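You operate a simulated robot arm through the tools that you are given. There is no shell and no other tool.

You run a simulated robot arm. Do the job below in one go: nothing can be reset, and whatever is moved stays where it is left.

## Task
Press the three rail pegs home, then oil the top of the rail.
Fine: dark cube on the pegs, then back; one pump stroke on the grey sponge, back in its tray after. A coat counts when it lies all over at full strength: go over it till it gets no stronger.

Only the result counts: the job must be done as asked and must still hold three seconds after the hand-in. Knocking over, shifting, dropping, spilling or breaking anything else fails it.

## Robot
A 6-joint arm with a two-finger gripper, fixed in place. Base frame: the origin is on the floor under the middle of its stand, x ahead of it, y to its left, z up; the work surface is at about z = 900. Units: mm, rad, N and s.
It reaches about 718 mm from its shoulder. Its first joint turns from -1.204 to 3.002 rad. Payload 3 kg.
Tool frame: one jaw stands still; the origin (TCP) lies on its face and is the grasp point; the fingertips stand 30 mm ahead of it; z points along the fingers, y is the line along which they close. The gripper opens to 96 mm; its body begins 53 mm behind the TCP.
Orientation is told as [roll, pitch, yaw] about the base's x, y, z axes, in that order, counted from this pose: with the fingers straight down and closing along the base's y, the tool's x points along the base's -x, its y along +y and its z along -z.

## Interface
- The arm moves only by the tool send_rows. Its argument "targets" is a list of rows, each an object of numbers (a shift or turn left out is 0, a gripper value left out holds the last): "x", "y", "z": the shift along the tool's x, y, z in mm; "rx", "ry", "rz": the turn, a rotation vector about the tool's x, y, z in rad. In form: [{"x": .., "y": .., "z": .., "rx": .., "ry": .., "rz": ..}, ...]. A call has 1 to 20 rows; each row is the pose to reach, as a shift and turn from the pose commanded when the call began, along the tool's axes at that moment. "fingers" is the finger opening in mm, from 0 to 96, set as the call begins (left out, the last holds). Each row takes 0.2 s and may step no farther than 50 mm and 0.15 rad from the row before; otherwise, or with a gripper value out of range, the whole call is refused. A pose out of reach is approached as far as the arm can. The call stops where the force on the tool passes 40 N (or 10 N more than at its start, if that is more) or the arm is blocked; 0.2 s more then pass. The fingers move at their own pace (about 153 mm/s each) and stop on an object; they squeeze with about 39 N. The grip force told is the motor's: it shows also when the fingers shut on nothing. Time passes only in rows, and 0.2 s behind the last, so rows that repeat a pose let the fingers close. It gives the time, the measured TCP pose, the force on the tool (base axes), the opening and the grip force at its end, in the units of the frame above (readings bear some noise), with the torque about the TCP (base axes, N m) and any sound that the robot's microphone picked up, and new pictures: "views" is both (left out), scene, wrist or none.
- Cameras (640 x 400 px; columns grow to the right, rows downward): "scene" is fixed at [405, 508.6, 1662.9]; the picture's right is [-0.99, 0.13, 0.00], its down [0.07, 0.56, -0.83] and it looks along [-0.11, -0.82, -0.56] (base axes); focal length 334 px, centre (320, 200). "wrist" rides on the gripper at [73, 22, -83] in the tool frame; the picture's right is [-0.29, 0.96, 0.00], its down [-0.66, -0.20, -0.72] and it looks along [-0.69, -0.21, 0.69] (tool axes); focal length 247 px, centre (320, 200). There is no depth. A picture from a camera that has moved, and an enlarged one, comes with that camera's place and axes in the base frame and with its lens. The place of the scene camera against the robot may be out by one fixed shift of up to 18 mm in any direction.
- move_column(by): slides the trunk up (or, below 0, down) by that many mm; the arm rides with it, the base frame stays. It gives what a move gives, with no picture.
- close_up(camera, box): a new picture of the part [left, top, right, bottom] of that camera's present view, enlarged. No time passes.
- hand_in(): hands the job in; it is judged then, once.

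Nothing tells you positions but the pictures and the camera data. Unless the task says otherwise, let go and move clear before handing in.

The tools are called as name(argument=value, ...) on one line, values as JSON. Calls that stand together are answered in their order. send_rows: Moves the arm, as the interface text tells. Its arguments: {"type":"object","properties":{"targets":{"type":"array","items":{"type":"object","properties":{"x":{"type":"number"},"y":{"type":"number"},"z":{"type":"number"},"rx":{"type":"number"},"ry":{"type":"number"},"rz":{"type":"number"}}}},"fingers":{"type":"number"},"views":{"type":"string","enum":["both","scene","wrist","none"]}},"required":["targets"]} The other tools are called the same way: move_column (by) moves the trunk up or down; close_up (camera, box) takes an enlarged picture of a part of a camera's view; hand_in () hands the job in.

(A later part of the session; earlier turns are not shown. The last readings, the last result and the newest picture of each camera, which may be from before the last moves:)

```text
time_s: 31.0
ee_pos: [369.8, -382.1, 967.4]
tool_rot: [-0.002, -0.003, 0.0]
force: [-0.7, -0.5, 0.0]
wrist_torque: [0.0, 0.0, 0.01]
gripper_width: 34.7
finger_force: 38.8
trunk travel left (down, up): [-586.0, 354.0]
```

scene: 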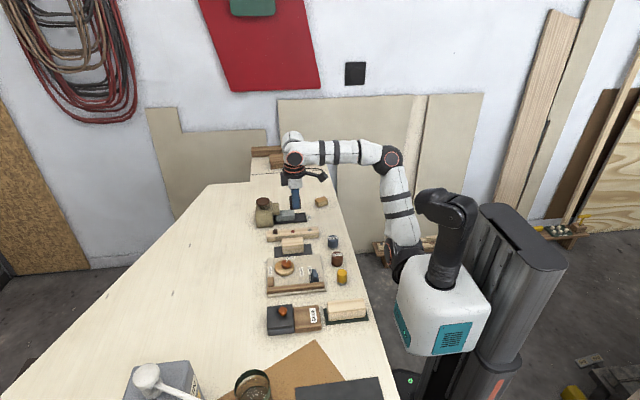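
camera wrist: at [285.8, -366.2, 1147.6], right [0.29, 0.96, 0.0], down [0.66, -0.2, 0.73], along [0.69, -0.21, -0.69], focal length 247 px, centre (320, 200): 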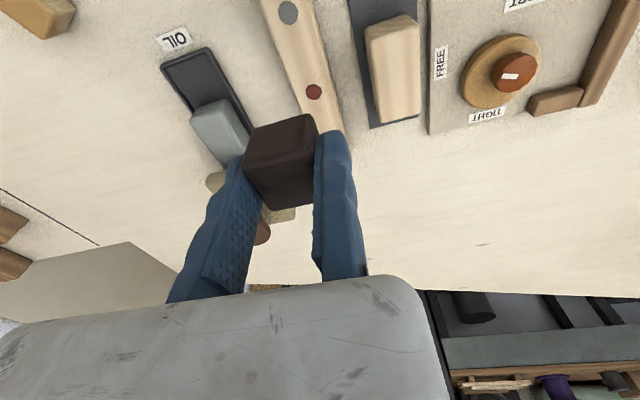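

send_rows(targets=[{"z": 1}, {"z": 2}, {"z": 3}, {"z": 4}, {"z": 4.7}, {"z": 5.4}], views="scene")

close_up(camera="scene", box=[260, 200, 330, 245])

```text
time_s: 32.4
ee_pos: [368.7, -382.1, 964.3]
tool_rot: [-0.005, -0.007, 0.0]
force: [3.8, -6.7, 24.7]
wrist_torque: [-0.54, -0.1, 0.07]
gripper_width: 34.8
finger_force: 38.9
trunk travel left (down, up): [-586.0, 354.0]
```

scene: 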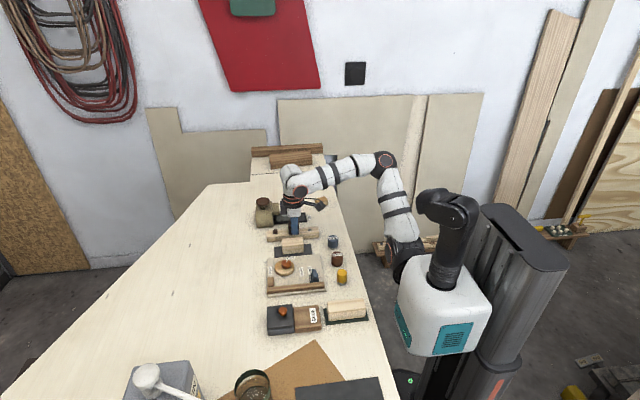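

```text
8.89 times, centred on (295, 222) of scene
camera zoom: at [405.0, 508.6, 1662.9], right [-0.99, 0.13, 0.0], down [0.07, 0.56, -0.83], along [-0.11, -0.82, -0.56], focal length 2973 px, centre (542, 0)
```

zoom: 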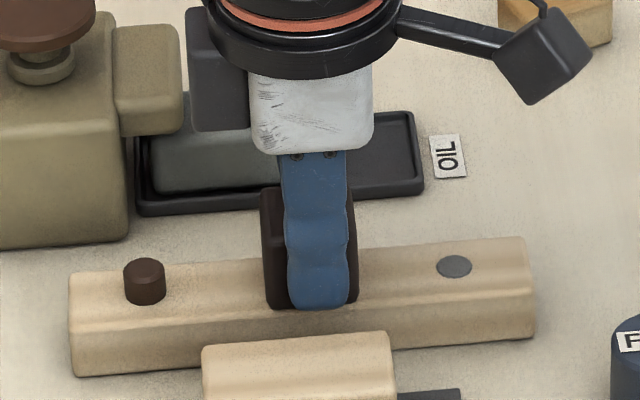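

Confirmed solid contact over the red peg. The cube slips a little in the grip above about 20 N, so I'll be gentler with the brown peg. I'll lift and move across.

send_rows(targets=[{"z": -15}, {"z": -32}, {"x": -30, "z": -32}, {"x": -60.5, "y": 1, "z": -32}, {"x": -60.5, "y": 1, "z": -32}, {"x": -60.5, "y": 1, "z": -32}], views="scene")

close_up(camera="scene", box=[250, 195, 320, 240])

```text
time_s: 33.8
ee_pos: [414.6, -391.7, 985.2]
tool_rot: [-0.003, -0.004, 0.001]
force: [1.1, 0.1, -1.3]
wrist_torque: [0.01, 0.01, 0.0]
gripper_width: 34.5
finger_force: 39.0
out of reach, approached as far as the arm can: row 4, 5, 6
trunk travel left (down, up): [-586.0, 354.0]
```

scene: 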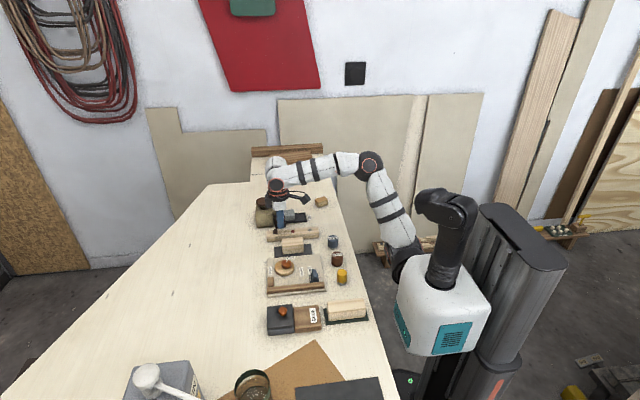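

```text
8.89 times, centred on (285, 218) of scene
camera zoom: at [405.0, 508.6, 1662.9], right [-0.99, 0.13, 0.0], down [0.07, 0.56, -0.83], along [-0.11, -0.82, -0.56], focal length 2973 px, centre (631, 44)
```

zoom: 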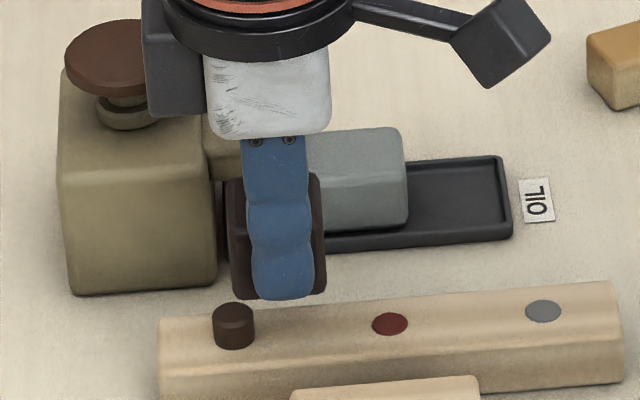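

The arm stopped 15 mm short of the brown peg; the reachable band seems to depend on trunk height for each spot. I'll look at the arm joints to understand the limit.

close_up(camera="scene", box=[340, 140, 460, 280])

close_up(camera="scene", box=[250, 140, 400, 220])

```text
2.86 times, centred on (400, 210) of scene
camera zoom: at [405.0, 508.6, 1662.9], right [-0.99, 0.13, 0.0], down [0.07, 0.56, -0.83], along [-0.11, -0.82, -0.56], focal length 956 px, centre (91, 171)
```

zoom: 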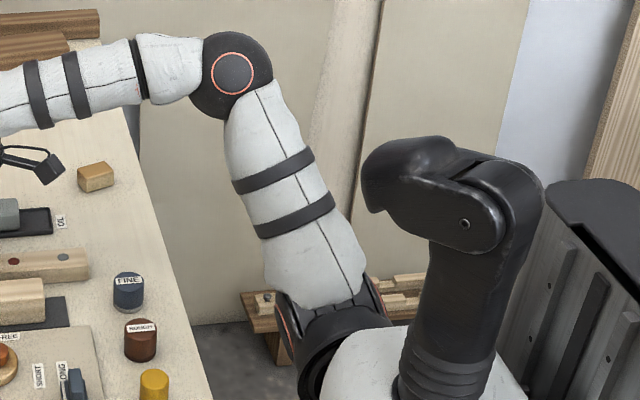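

```text
4.27 times, centred on (325, 180) of scene
camera zoom: at [405.0, 508.6, 1662.9], right [-0.99, 0.13, 0.0], down [0.07, 0.56, -0.83], along [-0.11, -0.82, -0.56], focal length 1427 px, centre (299, 285)
```

zoom: 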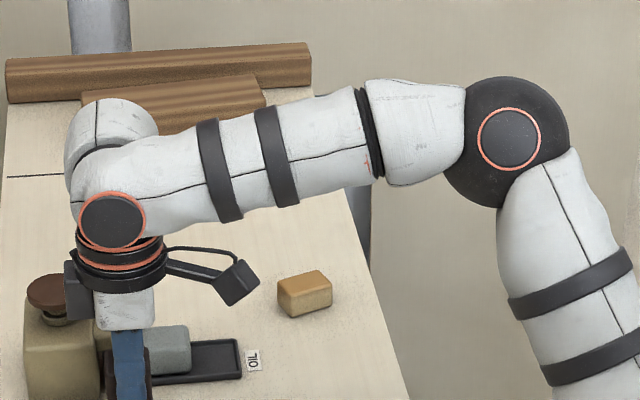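

Each spot has its own band of good trunk heights. For the brown peg I estimate about -125, so I'll raise the trunk by 95 and approach again.

move_column(by=95)

send_rows(targets=[{"z": 40}, {"z": 80}, {"x": -7, "y": 5, "z": 80}, {"x": -14, "y": 10, "z": 80}, {"x": -14, "y": 10, "z": 80}, {"x": -14, "y": 10, "z": 80}], views="scene")

close_up(camera="scene", box=[250, 195, 320, 240])

```text
time_s: 35.1
ee_pos: [413.9, -391.5, 1081.5]
tool_rot: [0.0, -0.004, 0.0]
force: [0.5, 0.6, -0.1]
wrist_torque: [-0.03, -0.02, -0.02]
gripper_width: 34.6
finger_force: 38.9
trunk travel left (down, up): [-681.0, 259.0]
```

```text
time_s: 36.5
ee_pos: [426.8, -380.3, 1000.5]
tool_rot: [-0.001, -0.004, 0.001]
force: [0.4, 0.1, -0.5]
wrist_torque: [0.03, 0.04, -0.02]
gripper_width: 34.7
finger_force: 39.1
trunk travel left (down, up): [-681.0, 259.0]
```

scene: 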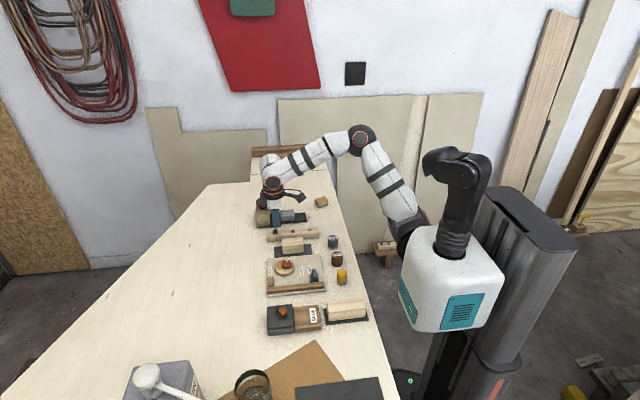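

```text
8.89 times, centred on (285, 218) of scene
camera zoom: at [405.0, 508.6, 1662.9], right [-0.99, 0.13, 0.0], down [0.07, 0.56, -0.83], along [-0.11, -0.82, -0.56], focal length 2973 px, centre (631, 44)
```

zoom: 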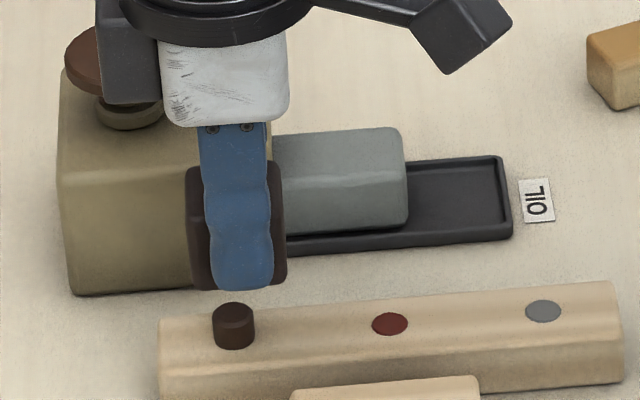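

Now in reach and lined up over the brown peg. Pressing in small steps.

send_rows(targets=[{"z": 12}, {"z": 19}, {"z": 22}, {"z": 24}, {"z": 26}, {"z": 28}, {"z": 30}, {"z": 32}, {"z": 33}, {"z": 34}], views="none")

```text
time_s: 38.7
ee_pos: [428.5, -381.1, 966.9]
tool_rot: [-0.002, -0.005, 0.0]
force: [1.0, -0.4, 6.1]
wrist_torque: [-0.08, -0.08, 0.05]
gripper_width: 34.6
finger_force: 38.5
trunk travel left (down, up): [-681.0, 259.0]
```

send_rows(targets=[{"z": 0.8}, {"z": 1.6}, {"z": 2.4}, {"z": 3.0}], views="scene")

close_up(camera="scene", box=[250, 195, 320, 240])

```text
time_s: 39.7
ee_pos: [427.8, -383.7, 964.7]
tool_rot: [-0.003, -0.005, 0.001]
force: [-1.6, 2.5, 5.0]
wrist_torque: [-0.03, -0.02, -0.01]
gripper_width: 34.8
finger_force: 39.0
trunk travel left (down, up): [-681.0, 259.0]
```

scene: 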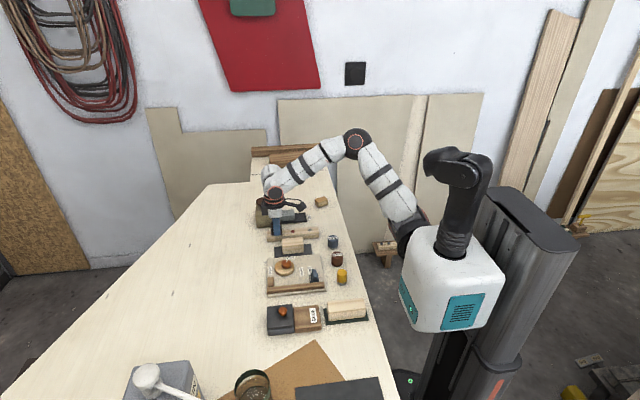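

```text
8.89 times, centred on (285, 218) of scene
camera zoom: at [405.0, 508.6, 1662.9], right [-0.99, 0.13, 0.0], down [0.07, 0.56, -0.83], along [-0.11, -0.82, -0.56], focal length 2973 px, centre (631, 44)
```

zoom: 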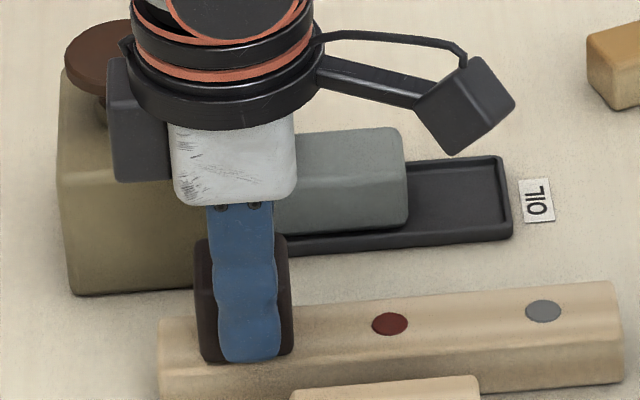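

send_rows(targets=[{"z": 0.6}, {"z": 1.2}, {"z": 1.8}, {"z": 1.8}], views="none")

```text
time_s: 40.7
ee_pos: [427.9, -380.4, 963.3]
tool_rot: [-0.003, -0.008, -0.002]
force: [3.6, -1.5, 11.1]
wrist_torque: [-0.18, -0.04, 0.01]
gripper_width: 34.9
finger_force: 39.4
trunk travel left (down, up): [-681.0, 259.0]
```

send_rows(targets=[{"z": 0.6}, {"z": 1.2}, {"z": 1.8}, {"z": 1.8}], views="none")

```text
time_s: 41.7
ee_pos: [426.4, -381.3, 963.5]
tool_rot: [-0.004, -0.008, 0.001]
force: [5.6, -3.1, 22.3]
wrist_torque: [-0.36, -0.13, 0.06]
gripper_width: 35.1
finger_force: 38.9
trunk travel left (down, up): [-681.0, 259.0]
```

Solid contact at 22 N. I'll lift and check the brown peg.

send_rows(targets=[{"z": -10}, {"z": -40}, {"z": -60}, {"z": -60}], views="both")

close_up(camera="scene", box=[255, 205, 325, 250])

close_up(camera="wrist", box=[180, 0, 420, 160])

```text
time_s: 42.7
ee_pos: [427.2, -384.0, 1021.1]
tool_rot: [-0.001, -0.004, 0.0]
force: [0.0, 0.2, -0.1]
wrist_torque: [0.01, 0.0, 0.04]
gripper_width: 34.6
finger_force: 39.2
trunk travel left (down, up): [-681.0, 259.0]
camera wrist: at [353.9, -359.6, 1103.1], right [0.29, 0.96, 0.0], down [0.66, -0.2, 0.73], along [0.69, -0.21, -0.69], focal length 247 px, centre (320, 200)
```

scene: 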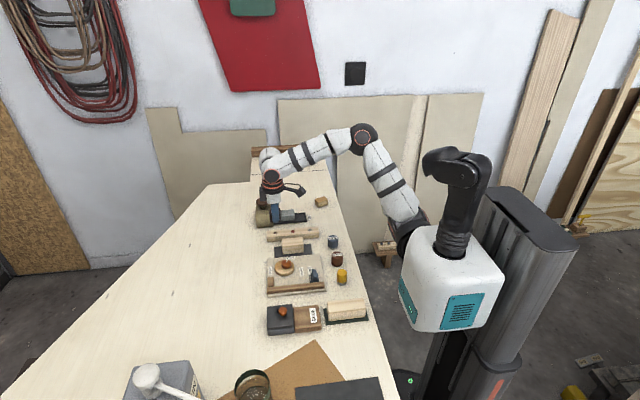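
wrist: 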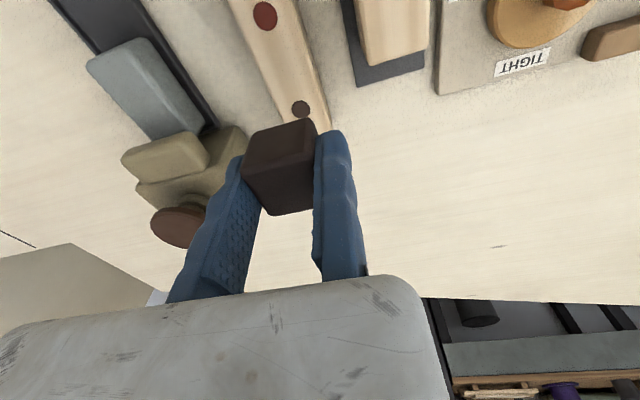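

```text
8.89 times, centred on (290, 228) of scene
camera zoom: at [405.0, 508.6, 1662.9], right [-0.99, 0.13, 0.0], down [0.07, 0.56, -0.83], along [-0.11, -0.82, -0.56], focal length 2973 px, centre (587, -44)
```

zoom: 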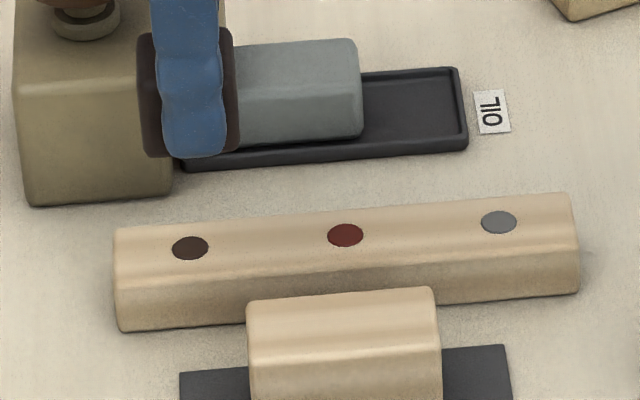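

```text
2.50 times, centred on (300, 80) of wrist
camera zoom: at [353.9, -359.6, 1103.1], right [0.29, 0.96, 0.0], down [0.66, -0.2, 0.73], along [0.69, -0.21, -0.69], focal length 617 px, centre (370, 500)
```

zoom: 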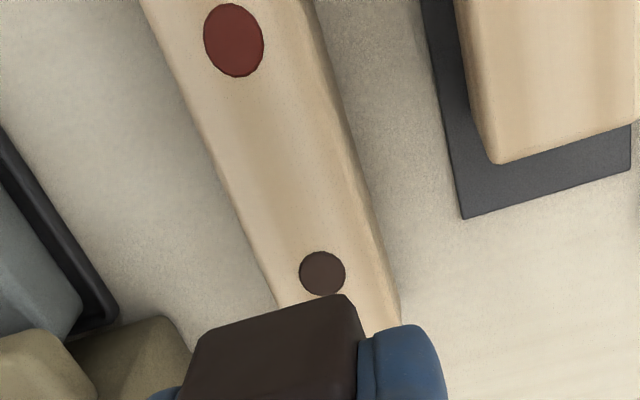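

All three pegs are flush and nothing has moved. Now the cube goes back to (242.5, -412.5): I'll travel there rising along the reachable band, then lower the trunk.

send_rows(targets=[{"x": 23, "y": -1, "z": -25}, {"x": 46, "y": -3, "z": -50}, {"x": 69, "y": -4, "z": -75}, {"x": 92, "y": -5, "z": -100}, {"x": 115, "y": -7, "z": -125}, {"x": 138, "y": -8, "z": -150}, {"x": 161, "y": -9, "z": -176}, {"x": 184, "y": -11, "z": -201}, {"x": 184, "y": -11, "z": -201}, {"x": 184, "y": -11, "z": -201}], views="none")

```text
time_s: 44.9
ee_pos: [242.2, -394.3, 1223.0]
tool_rot: [-0.003, -0.005, 0.0]
force: [-0.5, 0.6, -1.0]
wrist_torque: [0.0, -0.03, 0.0]
gripper_width: 34.9
finger_force: 39.6
trunk travel left (down, up): [-681.0, 259.0]
```

move_column(by=-255)

send_rows(targets=[{"x": 0, "y": 0, "z": 0}, {"z": 0}], views="both")

close_up(camera="wrist", box=[220, 60, 480, 222])

close_up(camera="scene", box=[290, 190, 370, 260])

```text
time_s: 47.5
ee_pos: [242.4, -392.9, 967.5]
tool_rot: [0.0, -0.003, 0.0]
force: [-0.3, 0.6, -0.7]
wrist_torque: [0.01, 0.0, -0.02]
gripper_width: 34.8
finger_force: 39.4
trunk travel left (down, up): [-426.0, 514.0]
```

```text
time_s: 48.1
ee_pos: [242.6, -395.0, 967.5]
tool_rot: [-0.002, -0.003, -0.001]
force: [-0.3, 0.1, -1.2]
wrist_torque: [-0.02, -0.01, -0.03]
gripper_width: 34.9
finger_force: 38.5
trunk travel left (down, up): [-426.0, 514.0]
camera wrist: at [168.2, -370.6, 1049.6], right [0.29, 0.96, 0.0], down [0.66, -0.2, 0.73], along [0.69, -0.21, -0.69], focal length 247 px, centre (320, 200)
```

scene: 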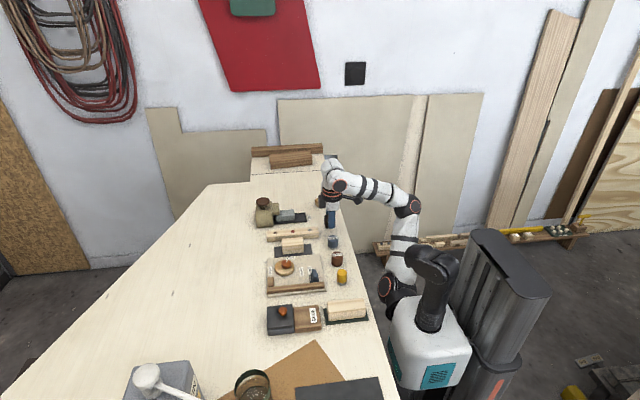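
wrist: 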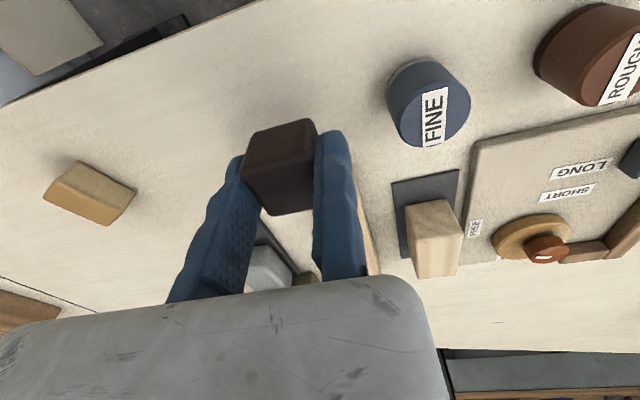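

```text
2.46 times, centred on (350, 141) of wrist
camera zoom: at [168.2, -370.6, 1049.6], right [0.29, 0.96, 0.0], down [0.66, -0.2, 0.73], along [0.69, -0.21, -0.69], focal length 608 px, centre (246, 345)
```

zoom: 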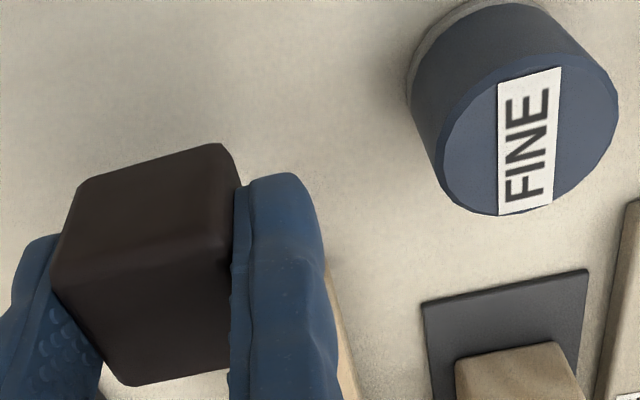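

```text
5.71 times, centred on (330, 225) of scene
camera zoom: at [405.0, 508.6, 1662.9], right [-0.99, 0.13, 0.0], down [0.07, 0.56, -0.83], along [-0.11, -0.82, -0.56], focal length 1911 px, centre (263, 57)
```

zoom: 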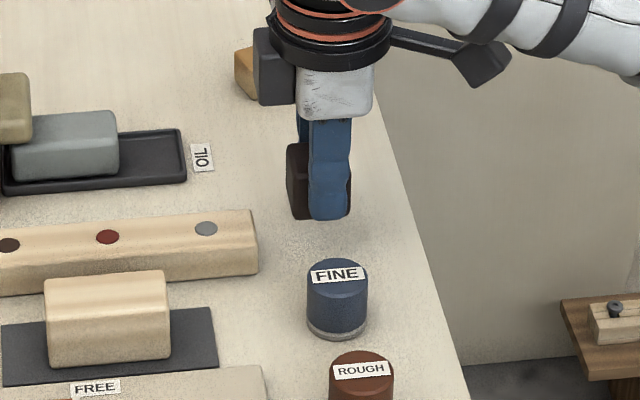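

I'll check the cube's position in the grip more closely before setting it down.

close_up(camera="wrist", box=[225, 105, 345, 225])

close_up(camera="scene", box=[310, 195, 350, 245])

```text
3.33 times, centred on (285, 165) of wrist
camera zoom: at [168.2, -370.6, 1049.6], right [0.29, 0.96, 0.0], down [0.66, -0.2, 0.73], along [0.69, -0.21, -0.69], focal length 823 px, centre (437, 317)
```

zoom: 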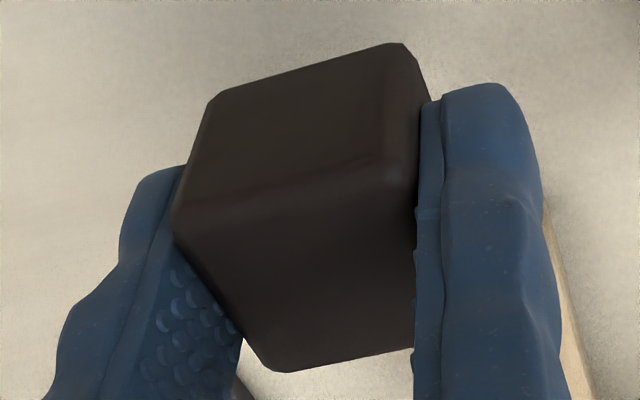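

```text
8.00 times, centred on (330, 220) of scene
camera zoom: at [405.0, 508.6, 1662.9], right [-0.99, 0.13, 0.0], down [0.07, 0.56, -0.83], along [-0.11, -0.82, -0.56], focal length 2676 px, centre (240, 40)
```

zoom: 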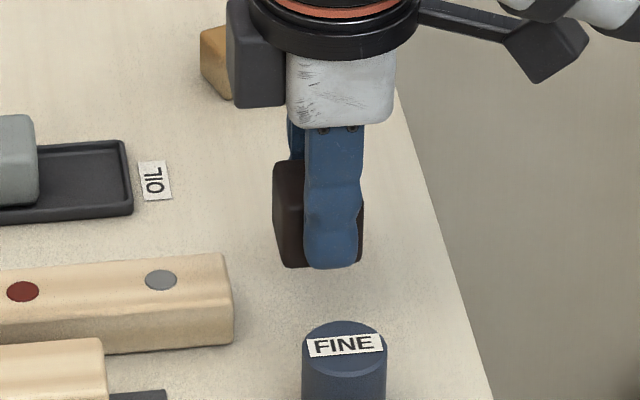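

The cube sits a few degrees tilted in the grip but close to centred. I'll lower it gently onto its old spot until light contact.

send_rows(targets=[{"x": 1.5, "z": 12}, {"x": 1.5, "z": 22}, {"x": 1.5, "z": 25}, {"x": 1.5, "z": 27}, {"x": 1.5, "z": 28.5}], views="none")

```text
time_s: 49.3
ee_pos: [240.9, -393.2, 938.9]
tool_rot: [0.0, -0.003, 0.001]
force: [0.6, -0.8, -0.7]
wrist_torque: [-0.02, 0.0, 0.03]
gripper_width: 35.1
finger_force: 39.1
trunk travel left (down, up): [-426.0, 514.0]
```

send_rows(targets=[{"y": -1, "z": 0.8}, {"y": -1, "z": 1.6}, {"y": -1, "z": 2.4}, {"y": -1, "z": 3.0}], views="none")

```text
time_s: 50.3
ee_pos: [241.0, -393.8, 936.8]
tool_rot: [-0.005, -0.006, -0.003]
force: [5.0, -6.0, 25.1]
wrist_torque: [-0.5, -0.11, 0.09]
gripper_width: 34.9
finger_force: 39.1
trunk travel left (down, up): [-426.0, 514.0]
```

Firm contact with the bench. I'll ease the pressure and open the jaw.

send_rows(targets=[{"z": -1.6}, {"z": -2}], views="none")

send_rows(targets=[{"z": 0}, {"z": 0}, {"y": 3}, {"y": 6}, {"y": 6}], fingers=70, views="wrist")

```text
time_s: 50.9
ee_pos: [240.2, -392.5, 936.3]
tool_rot: [0.001, -0.003, 0.002]
force: [-0.1, 0.0, 5.6]
wrist_torque: [-0.13, -0.09, -0.01]
gripper_width: 34.7
finger_force: 38.7
trunk travel left (down, up): [-426.0, 514.0]
```

```text
time_s: 52.1
ee_pos: [242.1, -389.5, 936.8]
tool_rot: [-0.001, -0.003, 0.0]
force: [-0.2, 0.2, 0.8]
wrist_torque: [-0.03, 0.01, 0.01]
gripper_width: 70.0
finger_force: 0.1
trunk travel left (down, up): [-426.0, 514.0]
camera wrist: at [167.6, -365.6, 1019.2], right [0.29, 0.96, 0.0], down [0.66, -0.2, 0.73], along [0.69, -0.21, -0.69], focal length 247 px, centre (320, 200)
```

wrist: 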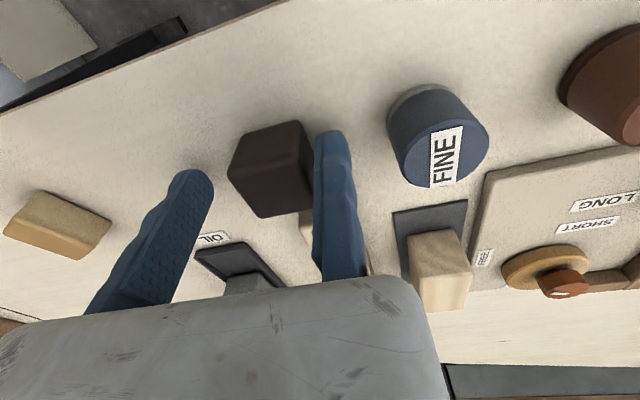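

The cube is released. I'll raise the trunk straight up and check where it sits.

move_column(by=100)

send_rows(targets=[{"z": 0}], fingers=96, views="both")

close_up(camera="scene", box=[250, 190, 350, 250])

close_up(camera="wrist", box=[225, 60, 465, 210])

```text
time_s: 53.4
ee_pos: [241.9, -388.5, 1037.4]
tool_rot: [-0.002, -0.004, -0.002]
force: [-0.7, -0.2, 0.6]
wrist_torque: [0.01, 0.01, 0.02]
gripper_width: 70.0
finger_force: 0.0
trunk travel left (down, up): [-526.0, 414.0]
```

```text
time_s: 53.8
ee_pos: [241.4, -388.3, 1037.7]
tool_rot: [-0.001, -0.001, -0.002]
force: [-0.5, 0.6, 0.1]
wrist_torque: [-0.01, 0.02, 0.01]
gripper_width: 95.9
finger_force: 0.0
trunk travel left (down, up): [-526.0, 414.0]
camera wrist: at [167.5, -365.7, 1119.3], right [0.29, 0.96, 0.0], down [0.66, -0.2, 0.73], along [0.69, -0.21, -0.69], focal length 247 px, centre (320, 200)
```

scene: 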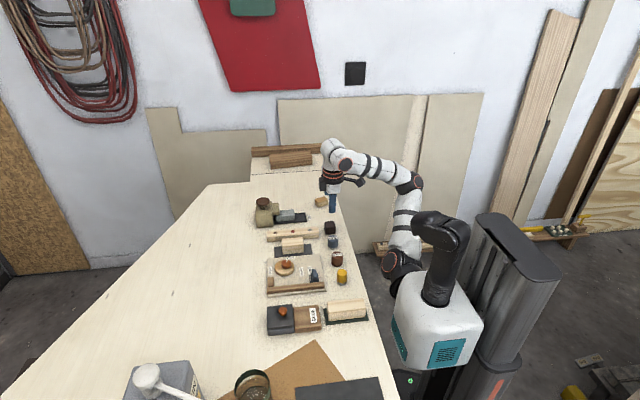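
wrist: 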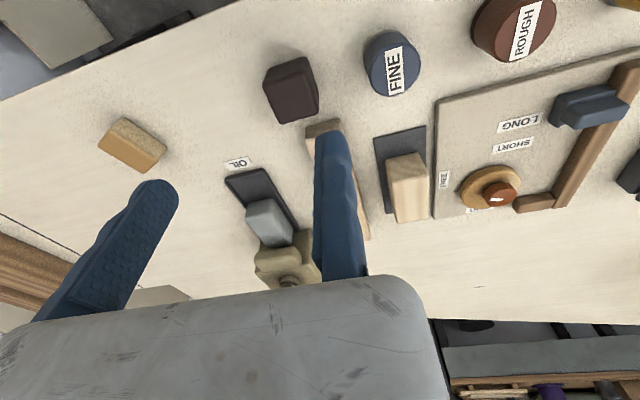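

```text
6.40 times, centred on (300, 220) of scene
camera zoom: at [405.0, 508.6, 1662.9], right [-0.99, 0.13, 0.0], down [0.07, 0.56, -0.83], along [-0.11, -0.82, -0.56], focal length 2140 px, centre (448, 72)
```

zoom: 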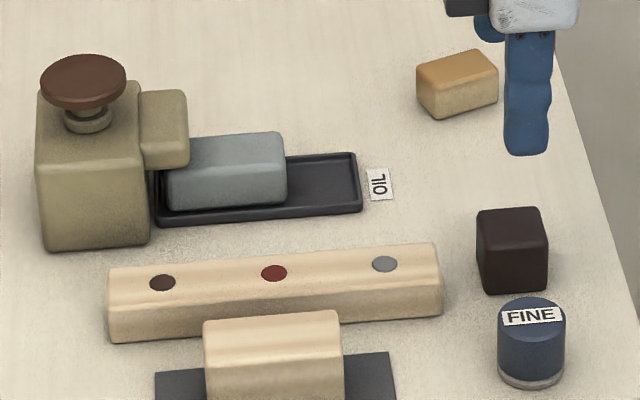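

```text
2.67 times, centred on (345, 135) of wrist
camera zoom: at [167.5, -365.7, 1119.3], right [0.29, 0.96, 0.0], down [0.66, -0.2, 0.73], along [0.69, -0.21, -0.69], focal length 659 px, centre (253, 373)
```

zoom: 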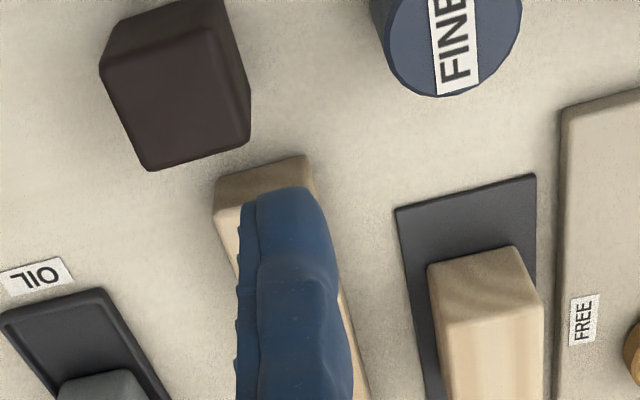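

The cube is back within about 2–3 mm of its old place. Next is the pump: I'll raise the trunk, move to a viewpoint near it and locate the pump head precisely.

move_column(by=150)

send_rows(targets=[{"x": -32, "y": -13, "z": 17}, {"x": -64, "y": -26, "z": 34}, {"x": -97, "y": -39, "z": 50}, {"x": -129, "y": -52, "z": 67}, {"x": -129, "y": -52, "z": 67}, {"x": -129, "y": -52, "z": 67}], views="both")

close_up(camera="wrist", box=[200, 60, 440, 260])

```text
time_s: 55.6
ee_pos: [241.4, -389.0, 1187.5]
tool_rot: [-0.002, -0.001, -0.001]
force: [-0.1, 0.1, 0.1]
wrist_torque: [0.02, 0.03, 0.01]
gripper_width: 95.9
finger_force: 0.0
trunk travel left (down, up): [-676.0, 264.0]
```

```text
time_s: 57.0
ee_pos: [373.7, -440.5, 1119.3]
tool_rot: [0.0, -0.004, -0.001]
force: [-0.3, -0.8, 0.1]
wrist_torque: [0.04, -0.02, 0.0]
gripper_width: 95.9
finger_force: 0.0
trunk travel left (down, up): [-676.0, 264.0]
camera wrist: at [299.0, -417.0, 1201.8], right [0.29, 0.96, 0.0], down [0.66, -0.2, 0.73], along [0.69, -0.21, -0.69], focal length 247 px, centre (320, 200)
```

scene: 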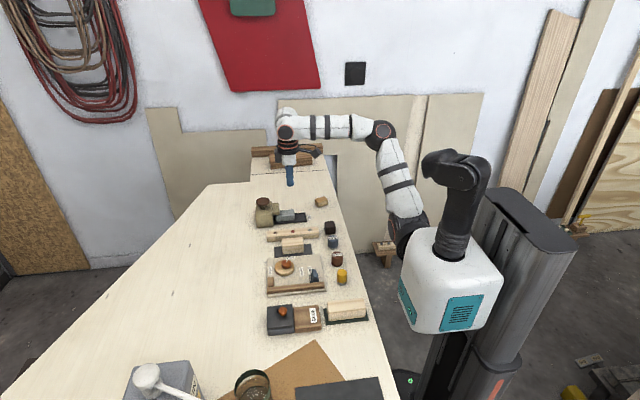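
wrist: 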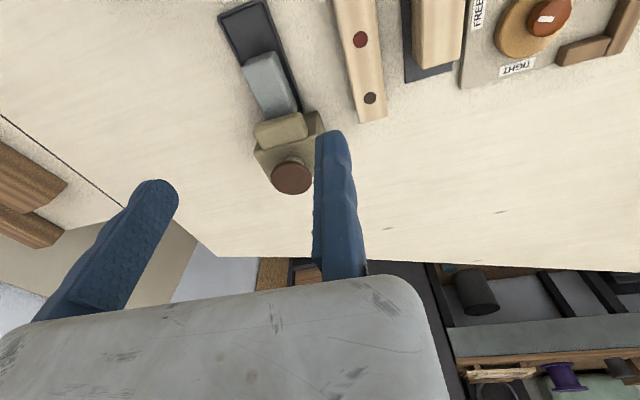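

```text
2.00 times, centred on (320, 160) of wrist
camera zoom: at [299.0, -417.0, 1201.8], right [0.29, 0.96, 0.0], down [0.66, -0.2, 0.73], along [0.69, -0.21, -0.69], focal length 494 px, centre (320, 280)
```

zoom: 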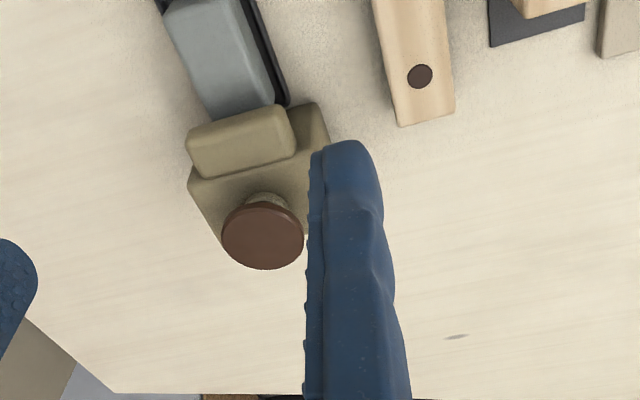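

Pump head is at about (464, -501) with its top around z = 990–996. I'll close the fingers and move above it, then check alignment.

send_rows(targets=[{"x": -22, "y": -15, "z": 17}, {"x": -45, "y": -30, "z": 34}, {"x": -68, "y": -45, "z": 50}, {"x": -90, "y": -60, "z": 66}, {"x": -90, "y": -60, "z": 66}, {"x": -90, "y": -60, "z": 66}], fingers=0, views="both")

close_up(camera="scene", box=[240, 180, 340, 240])

close_up(camera="wrist", box=[200, 40, 440, 220])

```text
time_s: 58.4
ee_pos: [459.5, -496.8, 1055.2]
tool_rot: [-0.003, -0.003, -0.001]
force: [0.5, 1.4, 0.1]
wrist_torque: [-0.02, 0.01, -0.02]
gripper_width: 0.0
finger_force: 32.9
out of reach, approached as far as the arm can: row 4, 5, 6
trunk travel left (down, up): [-676.0, 264.0]
camera wrist: at [385.0, -473.4, 1137.4], right [0.29, 0.96, 0.0], down [0.66, -0.2, 0.73], along [0.69, -0.21, -0.69], focal length 247 px, centre (320, 200)
```

scene: 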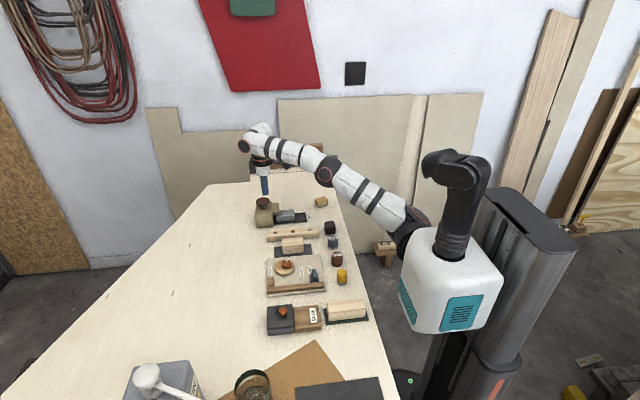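
wrist: 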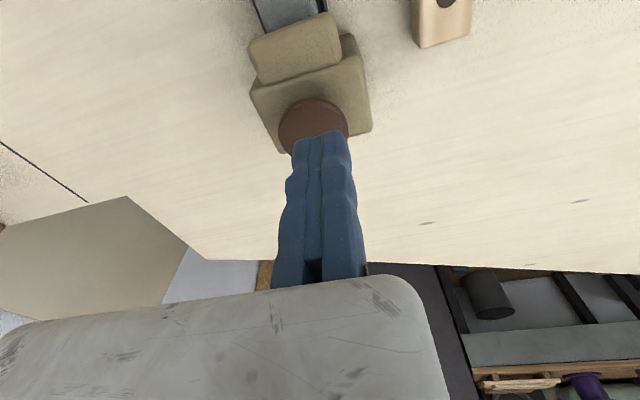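

```text
6.40 times, centred on (290, 210) of scene
camera zoom: at [405.0, 508.6, 1662.9], right [-0.99, 0.13, 0.0], down [0.07, 0.56, -0.83], along [-0.11, -0.82, -0.56], focal length 2140 px, centre (512, 136)
```

zoom: 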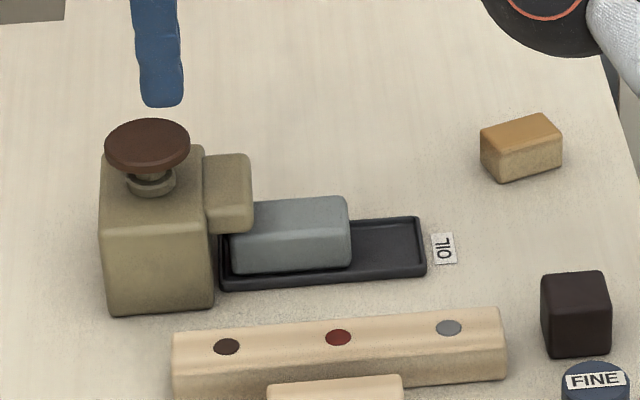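

```text
2.22 times, centred on (320, 130) of wrist
camera zoom: at [385.0, -473.4, 1137.4], right [0.29, 0.96, 0.0], down [0.66, -0.2, 0.73], along [0.69, -0.21, -0.69], focal length 549 px, centre (320, 356)
```

zoom: 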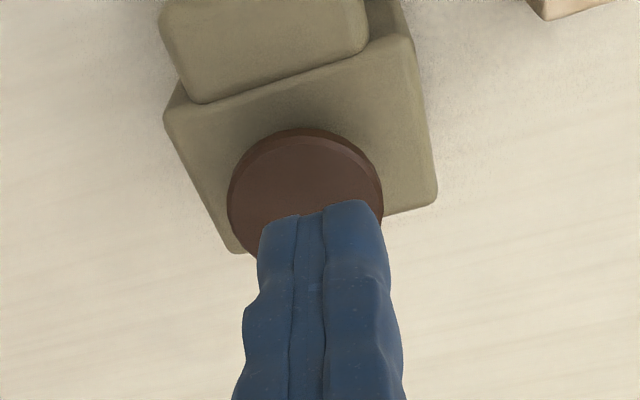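

The fingertips are over the head but about 8 mm off-centre because the arm is nearly stretched. Lower down it gains reach, so I'll descend partly (staying above the head) and re-centre.

move_column(by=15)

send_rows(targets=[{"z": 15}, {"x": -2, "y": -2, "z": 30}, {"x": -5, "y": -4.5, "z": 34}, {"x": -5, "y": -4.5, "z": 34}, {"x": -5, "y": -4.5, "z": 34}], views="both")

close_up(camera="scene", box=[240, 180, 340, 240])

close_up(camera="wrist", box=[200, 40, 440, 220])

```text
time_s: 59.0
ee_pos: [458.7, -496.7, 1070.5]
tool_rot: [-0.004, -0.006, 0.001]
force: [0.4, -0.3, -1.1]
wrist_torque: [0.0, -0.02, -0.02]
gripper_width: 0.0
finger_force: 33.3
trunk travel left (down, up): [-691.0, 249.0]
```

```text
time_s: 60.2
ee_pos: [463.5, -501.1, 1036.9]
tool_rot: [-0.002, -0.007, -0.001]
force: [0.0, 1.2, 0.9]
wrist_torque: [0.0, -0.04, 0.0]
gripper_width: 0.1
finger_force: 33.0
trunk travel left (down, up): [-691.0, 249.0]
camera wrist: at [389.3, -476.6, 1118.7], right [0.29, 0.96, 0.0], down [0.66, -0.2, 0.73], along [0.69, -0.21, -0.69], focal length 247 px, centre (320, 200)
```

scene: 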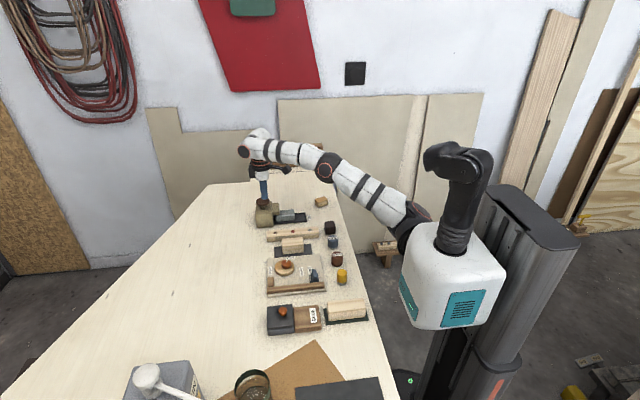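
wrist: 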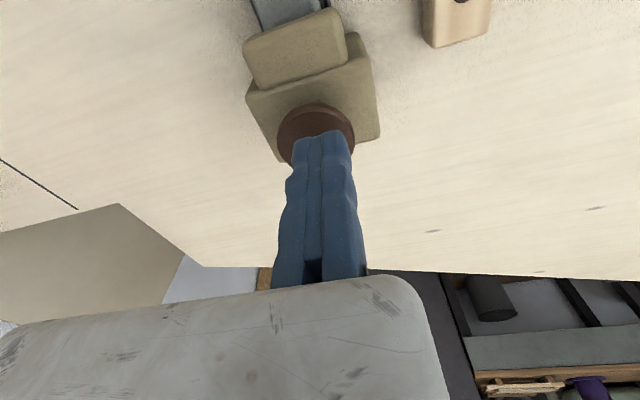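

```text
6.40 times, centred on (290, 210) of scene
camera zoom: at [405.0, 508.6, 1662.9], right [-0.99, 0.13, 0.0], down [0.07, 0.56, -0.83], along [-0.11, -0.82, -0.56], focal length 2140 px, centre (512, 136)
```

zoom: 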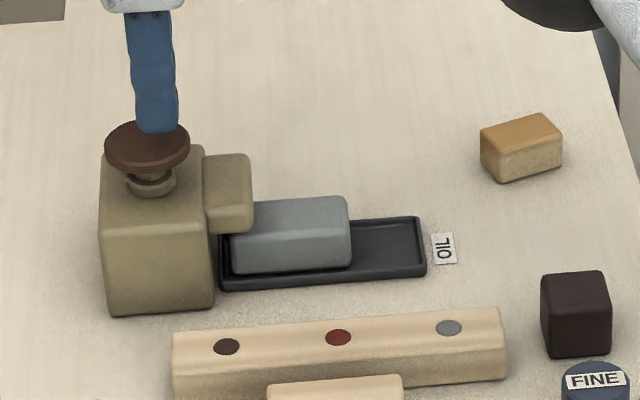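

```text
2.22 times, centred on (320, 130) of wrist
camera zoom: at [389.3, -476.6, 1118.7], right [0.29, 0.96, 0.0], down [0.66, -0.2, 0.73], along [0.69, -0.21, -0.69], focal length 549 px, centre (320, 356)
```

zoom: 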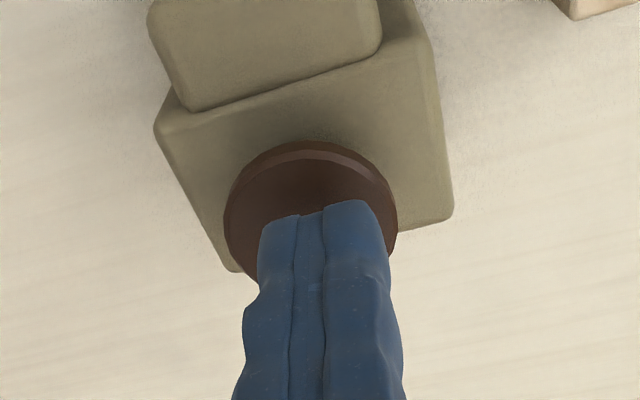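

Fingertips are now within about 5 mm of the head's centre and just above it. I'll press down slowly for a single stroke and not lift until it bottoms.

send_rows(targets=[{"x": -3, "y": -1, "z": 7}, {"x": -3, "y": -1, "z": 12}, {"x": -3, "y": -1, "z": 15}, {"x": -3, "y": -1, "z": 17}, {"x": -3, "y": -1, "z": 19}, {"x": -3, "y": -1, "z": 21}], views="none")

```text
time_s: 61.6
ee_pos: [466.8, -502.3, 1016.8]
tool_rot: [-0.002, -0.004, 0.001]
force: [0.4, -0.3, 3.5]
wrist_torque: [0.0, 0.0, 0.01]
gripper_width: 5.9
finger_force: 33.2
trunk travel left (down, up): [-691.0, 249.0]
```

send_rows(targets=[{"z": 1.5}, {"z": 3}, {"z": 4.5}, {"z": 6}], views="scene")

close_up(camera="scene", box=[240, 180, 310, 230])

```text
time_s: 62.6
ee_pos: [467.1, -502.4, 1010.2]
tool_rot: [-0.004, -0.006, 0.0]
force: [2.0, -2.9, 6.2]
wrist_torque: [-0.05, 0.02, 0.04]
gripper_width: 6.1
finger_force: 33.3
trunk travel left (down, up): [-691.0, 249.0]
```

scene: 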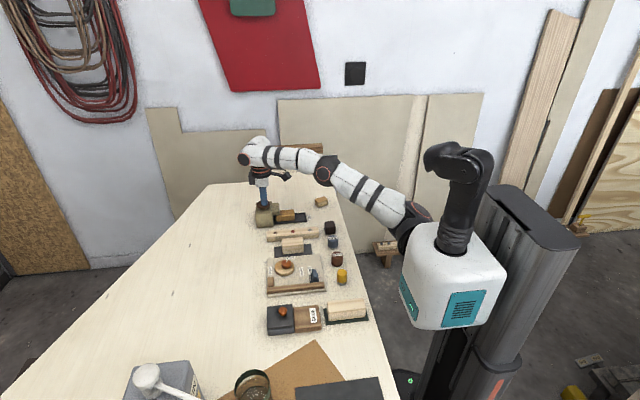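

```text
8.00 times, centred on (275, 205) of scene
camera zoom: at [405.0, 508.6, 1662.9], right [-0.99, 0.13, 0.0], down [0.07, 0.56, -0.83], along [-0.11, -0.82, -0.56], focal length 2676 px, centre (680, 160)
```

zoom: 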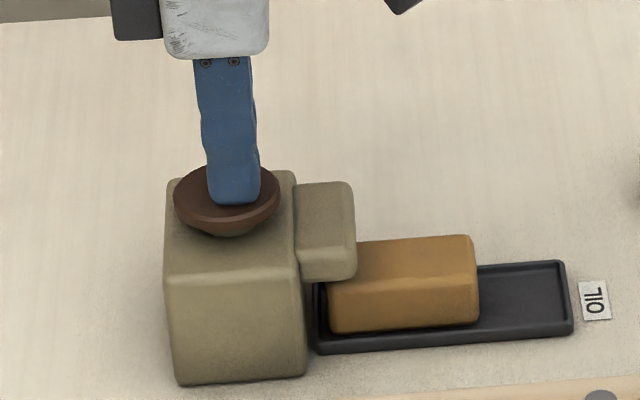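

The sponge has turned amber, so the stroke has delivered the oil. I'll lift straight off the head without a second stroke.

send_rows(targets=[{"z": -10}, {"z": -35}, {"z": -50}, {"z": -50}], views="both")

close_up(camera="scene", box=[240, 180, 340, 240])

close_up(camera="wrist", box=[200, 0, 440, 180])

```text
time_s: 63.6
ee_pos: [462.1, -498.2, 1057.5]
tool_rot: [-0.002, -0.003, 0.0]
force: [-0.1, 0.7, -0.7]
wrist_torque: [0.01, 0.05, 0.0]
gripper_width: 0.0
finger_force: 33.2
out of reach, approached as far as the arm can: row 3, 4
trunk travel left (down, up): [-691.0, 249.0]
camera wrist: at [388.3, -474.2, 1140.3], right [0.29, 0.96, 0.0], down [0.66, -0.2, 0.73], along [0.69, -0.21, -0.69], focal length 247 px, centre (320, 200)
```

scene: 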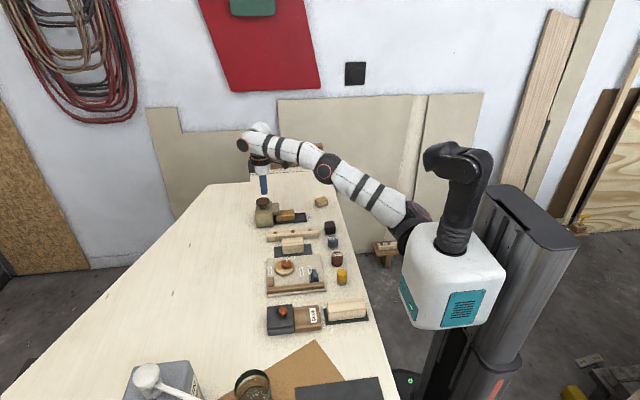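
wrist: 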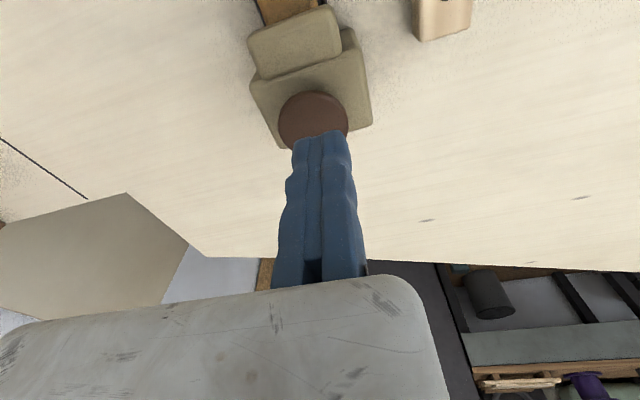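

```text
6.40 times, centred on (290, 210) of scene
camera zoom: at [405.0, 508.6, 1662.9], right [-0.99, 0.13, 0.0], down [0.07, 0.56, -0.83], along [-0.11, -0.82, -0.56], focal length 2140 px, centre (512, 136)
```

zoom: 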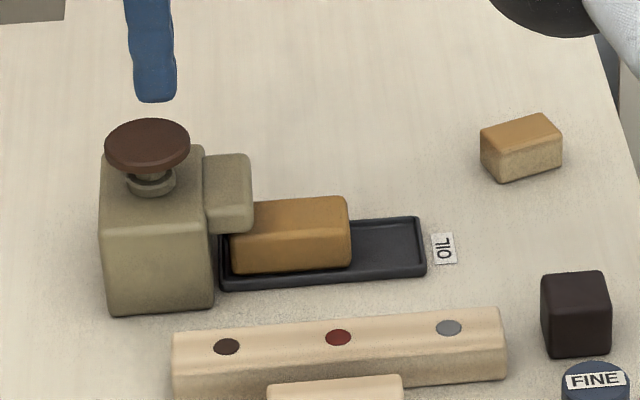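

```text
2.22 times, centred on (320, 90) of wrist
camera zoom: at [388.3, -474.2, 1140.3], right [0.29, 0.96, 0.0], down [0.66, -0.2, 0.73], along [0.69, -0.21, -0.69], focal length 549 px, centre (320, 444)
```

zoom: 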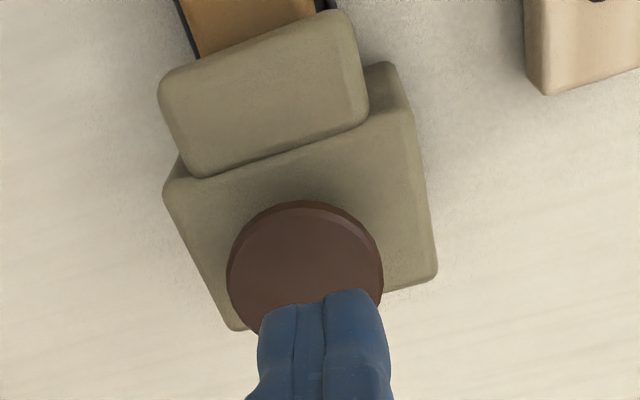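

The pump head has sprung back. Now for the sponge: I'll open the fingers and move to a viewpoint over the tray to measure it.

send_rows(targets=[{"x": 22, "y": 5, "z": -27}, {"x": 44, "y": 9, "z": -53}, {"x": 66, "y": 14, "z": -79}, {"x": 88, "y": 19, "z": -106}, {"x": 110, "y": 23, "z": -132}, {"x": 132, "y": 28, "z": -158}, {"x": 132, "y": 28, "z": -158}], fingers=96, views="none")

move_column(by=-150)

send_rows(targets=[{"z": 0}], views="both")

close_up(camera="wrist", box=[220, 40, 420, 200])

```text
time_s: 65.2
ee_pos: [327.7, -471.1, 1216.4]
tool_rot: [-0.005, -0.004, 0.001]
force: [-0.5, -1.1, 0.2]
wrist_torque: [0.0, 0.0, -0.01]
gripper_width: 96.3
finger_force: 0.0
trunk travel left (down, up): [-691.0, 249.0]
```

```text
time_s: 67.0
ee_pos: [327.6, -471.0, 1065.5]
tool_rot: [-0.003, -0.005, 0.0]
force: [0.0, -0.2, -0.4]
wrist_torque: [0.03, -0.01, 0.01]
gripper_width: 96.4
finger_force: 0.0
trunk travel left (down, up): [-541.0, 399.0]
```

```text
time_s: 67.4
ee_pos: [327.9, -470.7, 1065.0]
tool_rot: [-0.001, -0.005, 0.001]
force: [-0.6, 0.2, 0.2]
wrist_torque: [0.0, 0.0, -0.01]
gripper_width: 96.0
finger_force: 0.1
trunk travel left (down, up): [-541.0, 399.0]
camera wrist: at [253.5, -447.3, 1147.7], right [0.29, 0.96, 0.0], down [0.66, -0.2, 0.73], along [0.69, -0.21, -0.69], focal length 247 px, centre (320, 200)
```

scene: 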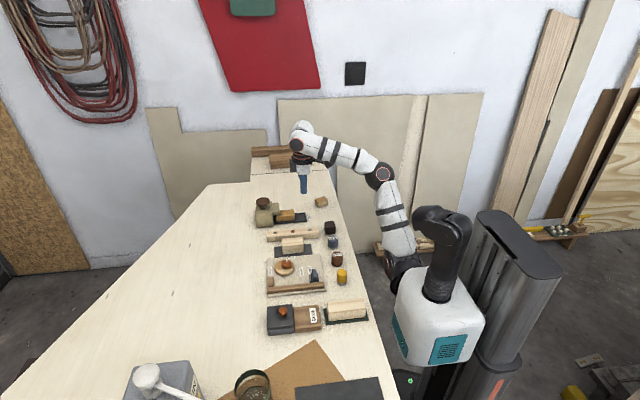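
wrist: 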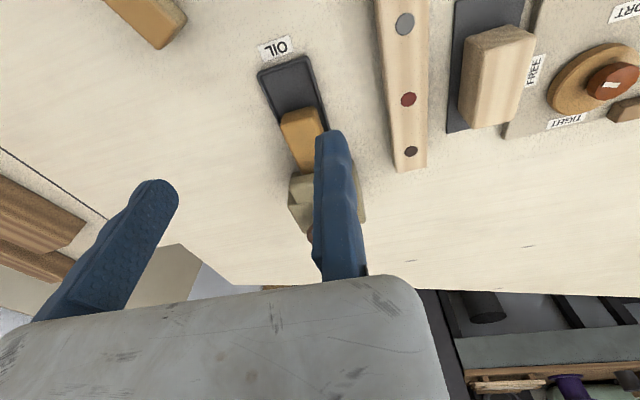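

```text
2.50 times, centred on (320, 120) of wrist
camera zoom: at [253.5, -447.3, 1147.7], right [0.29, 0.96, 0.0], down [0.66, -0.2, 0.73], along [0.69, -0.21, -0.69], focal length 617 px, centre (320, 400)
```

zoom: 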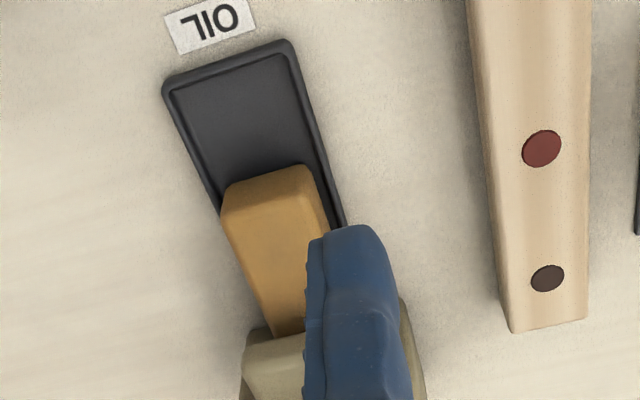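

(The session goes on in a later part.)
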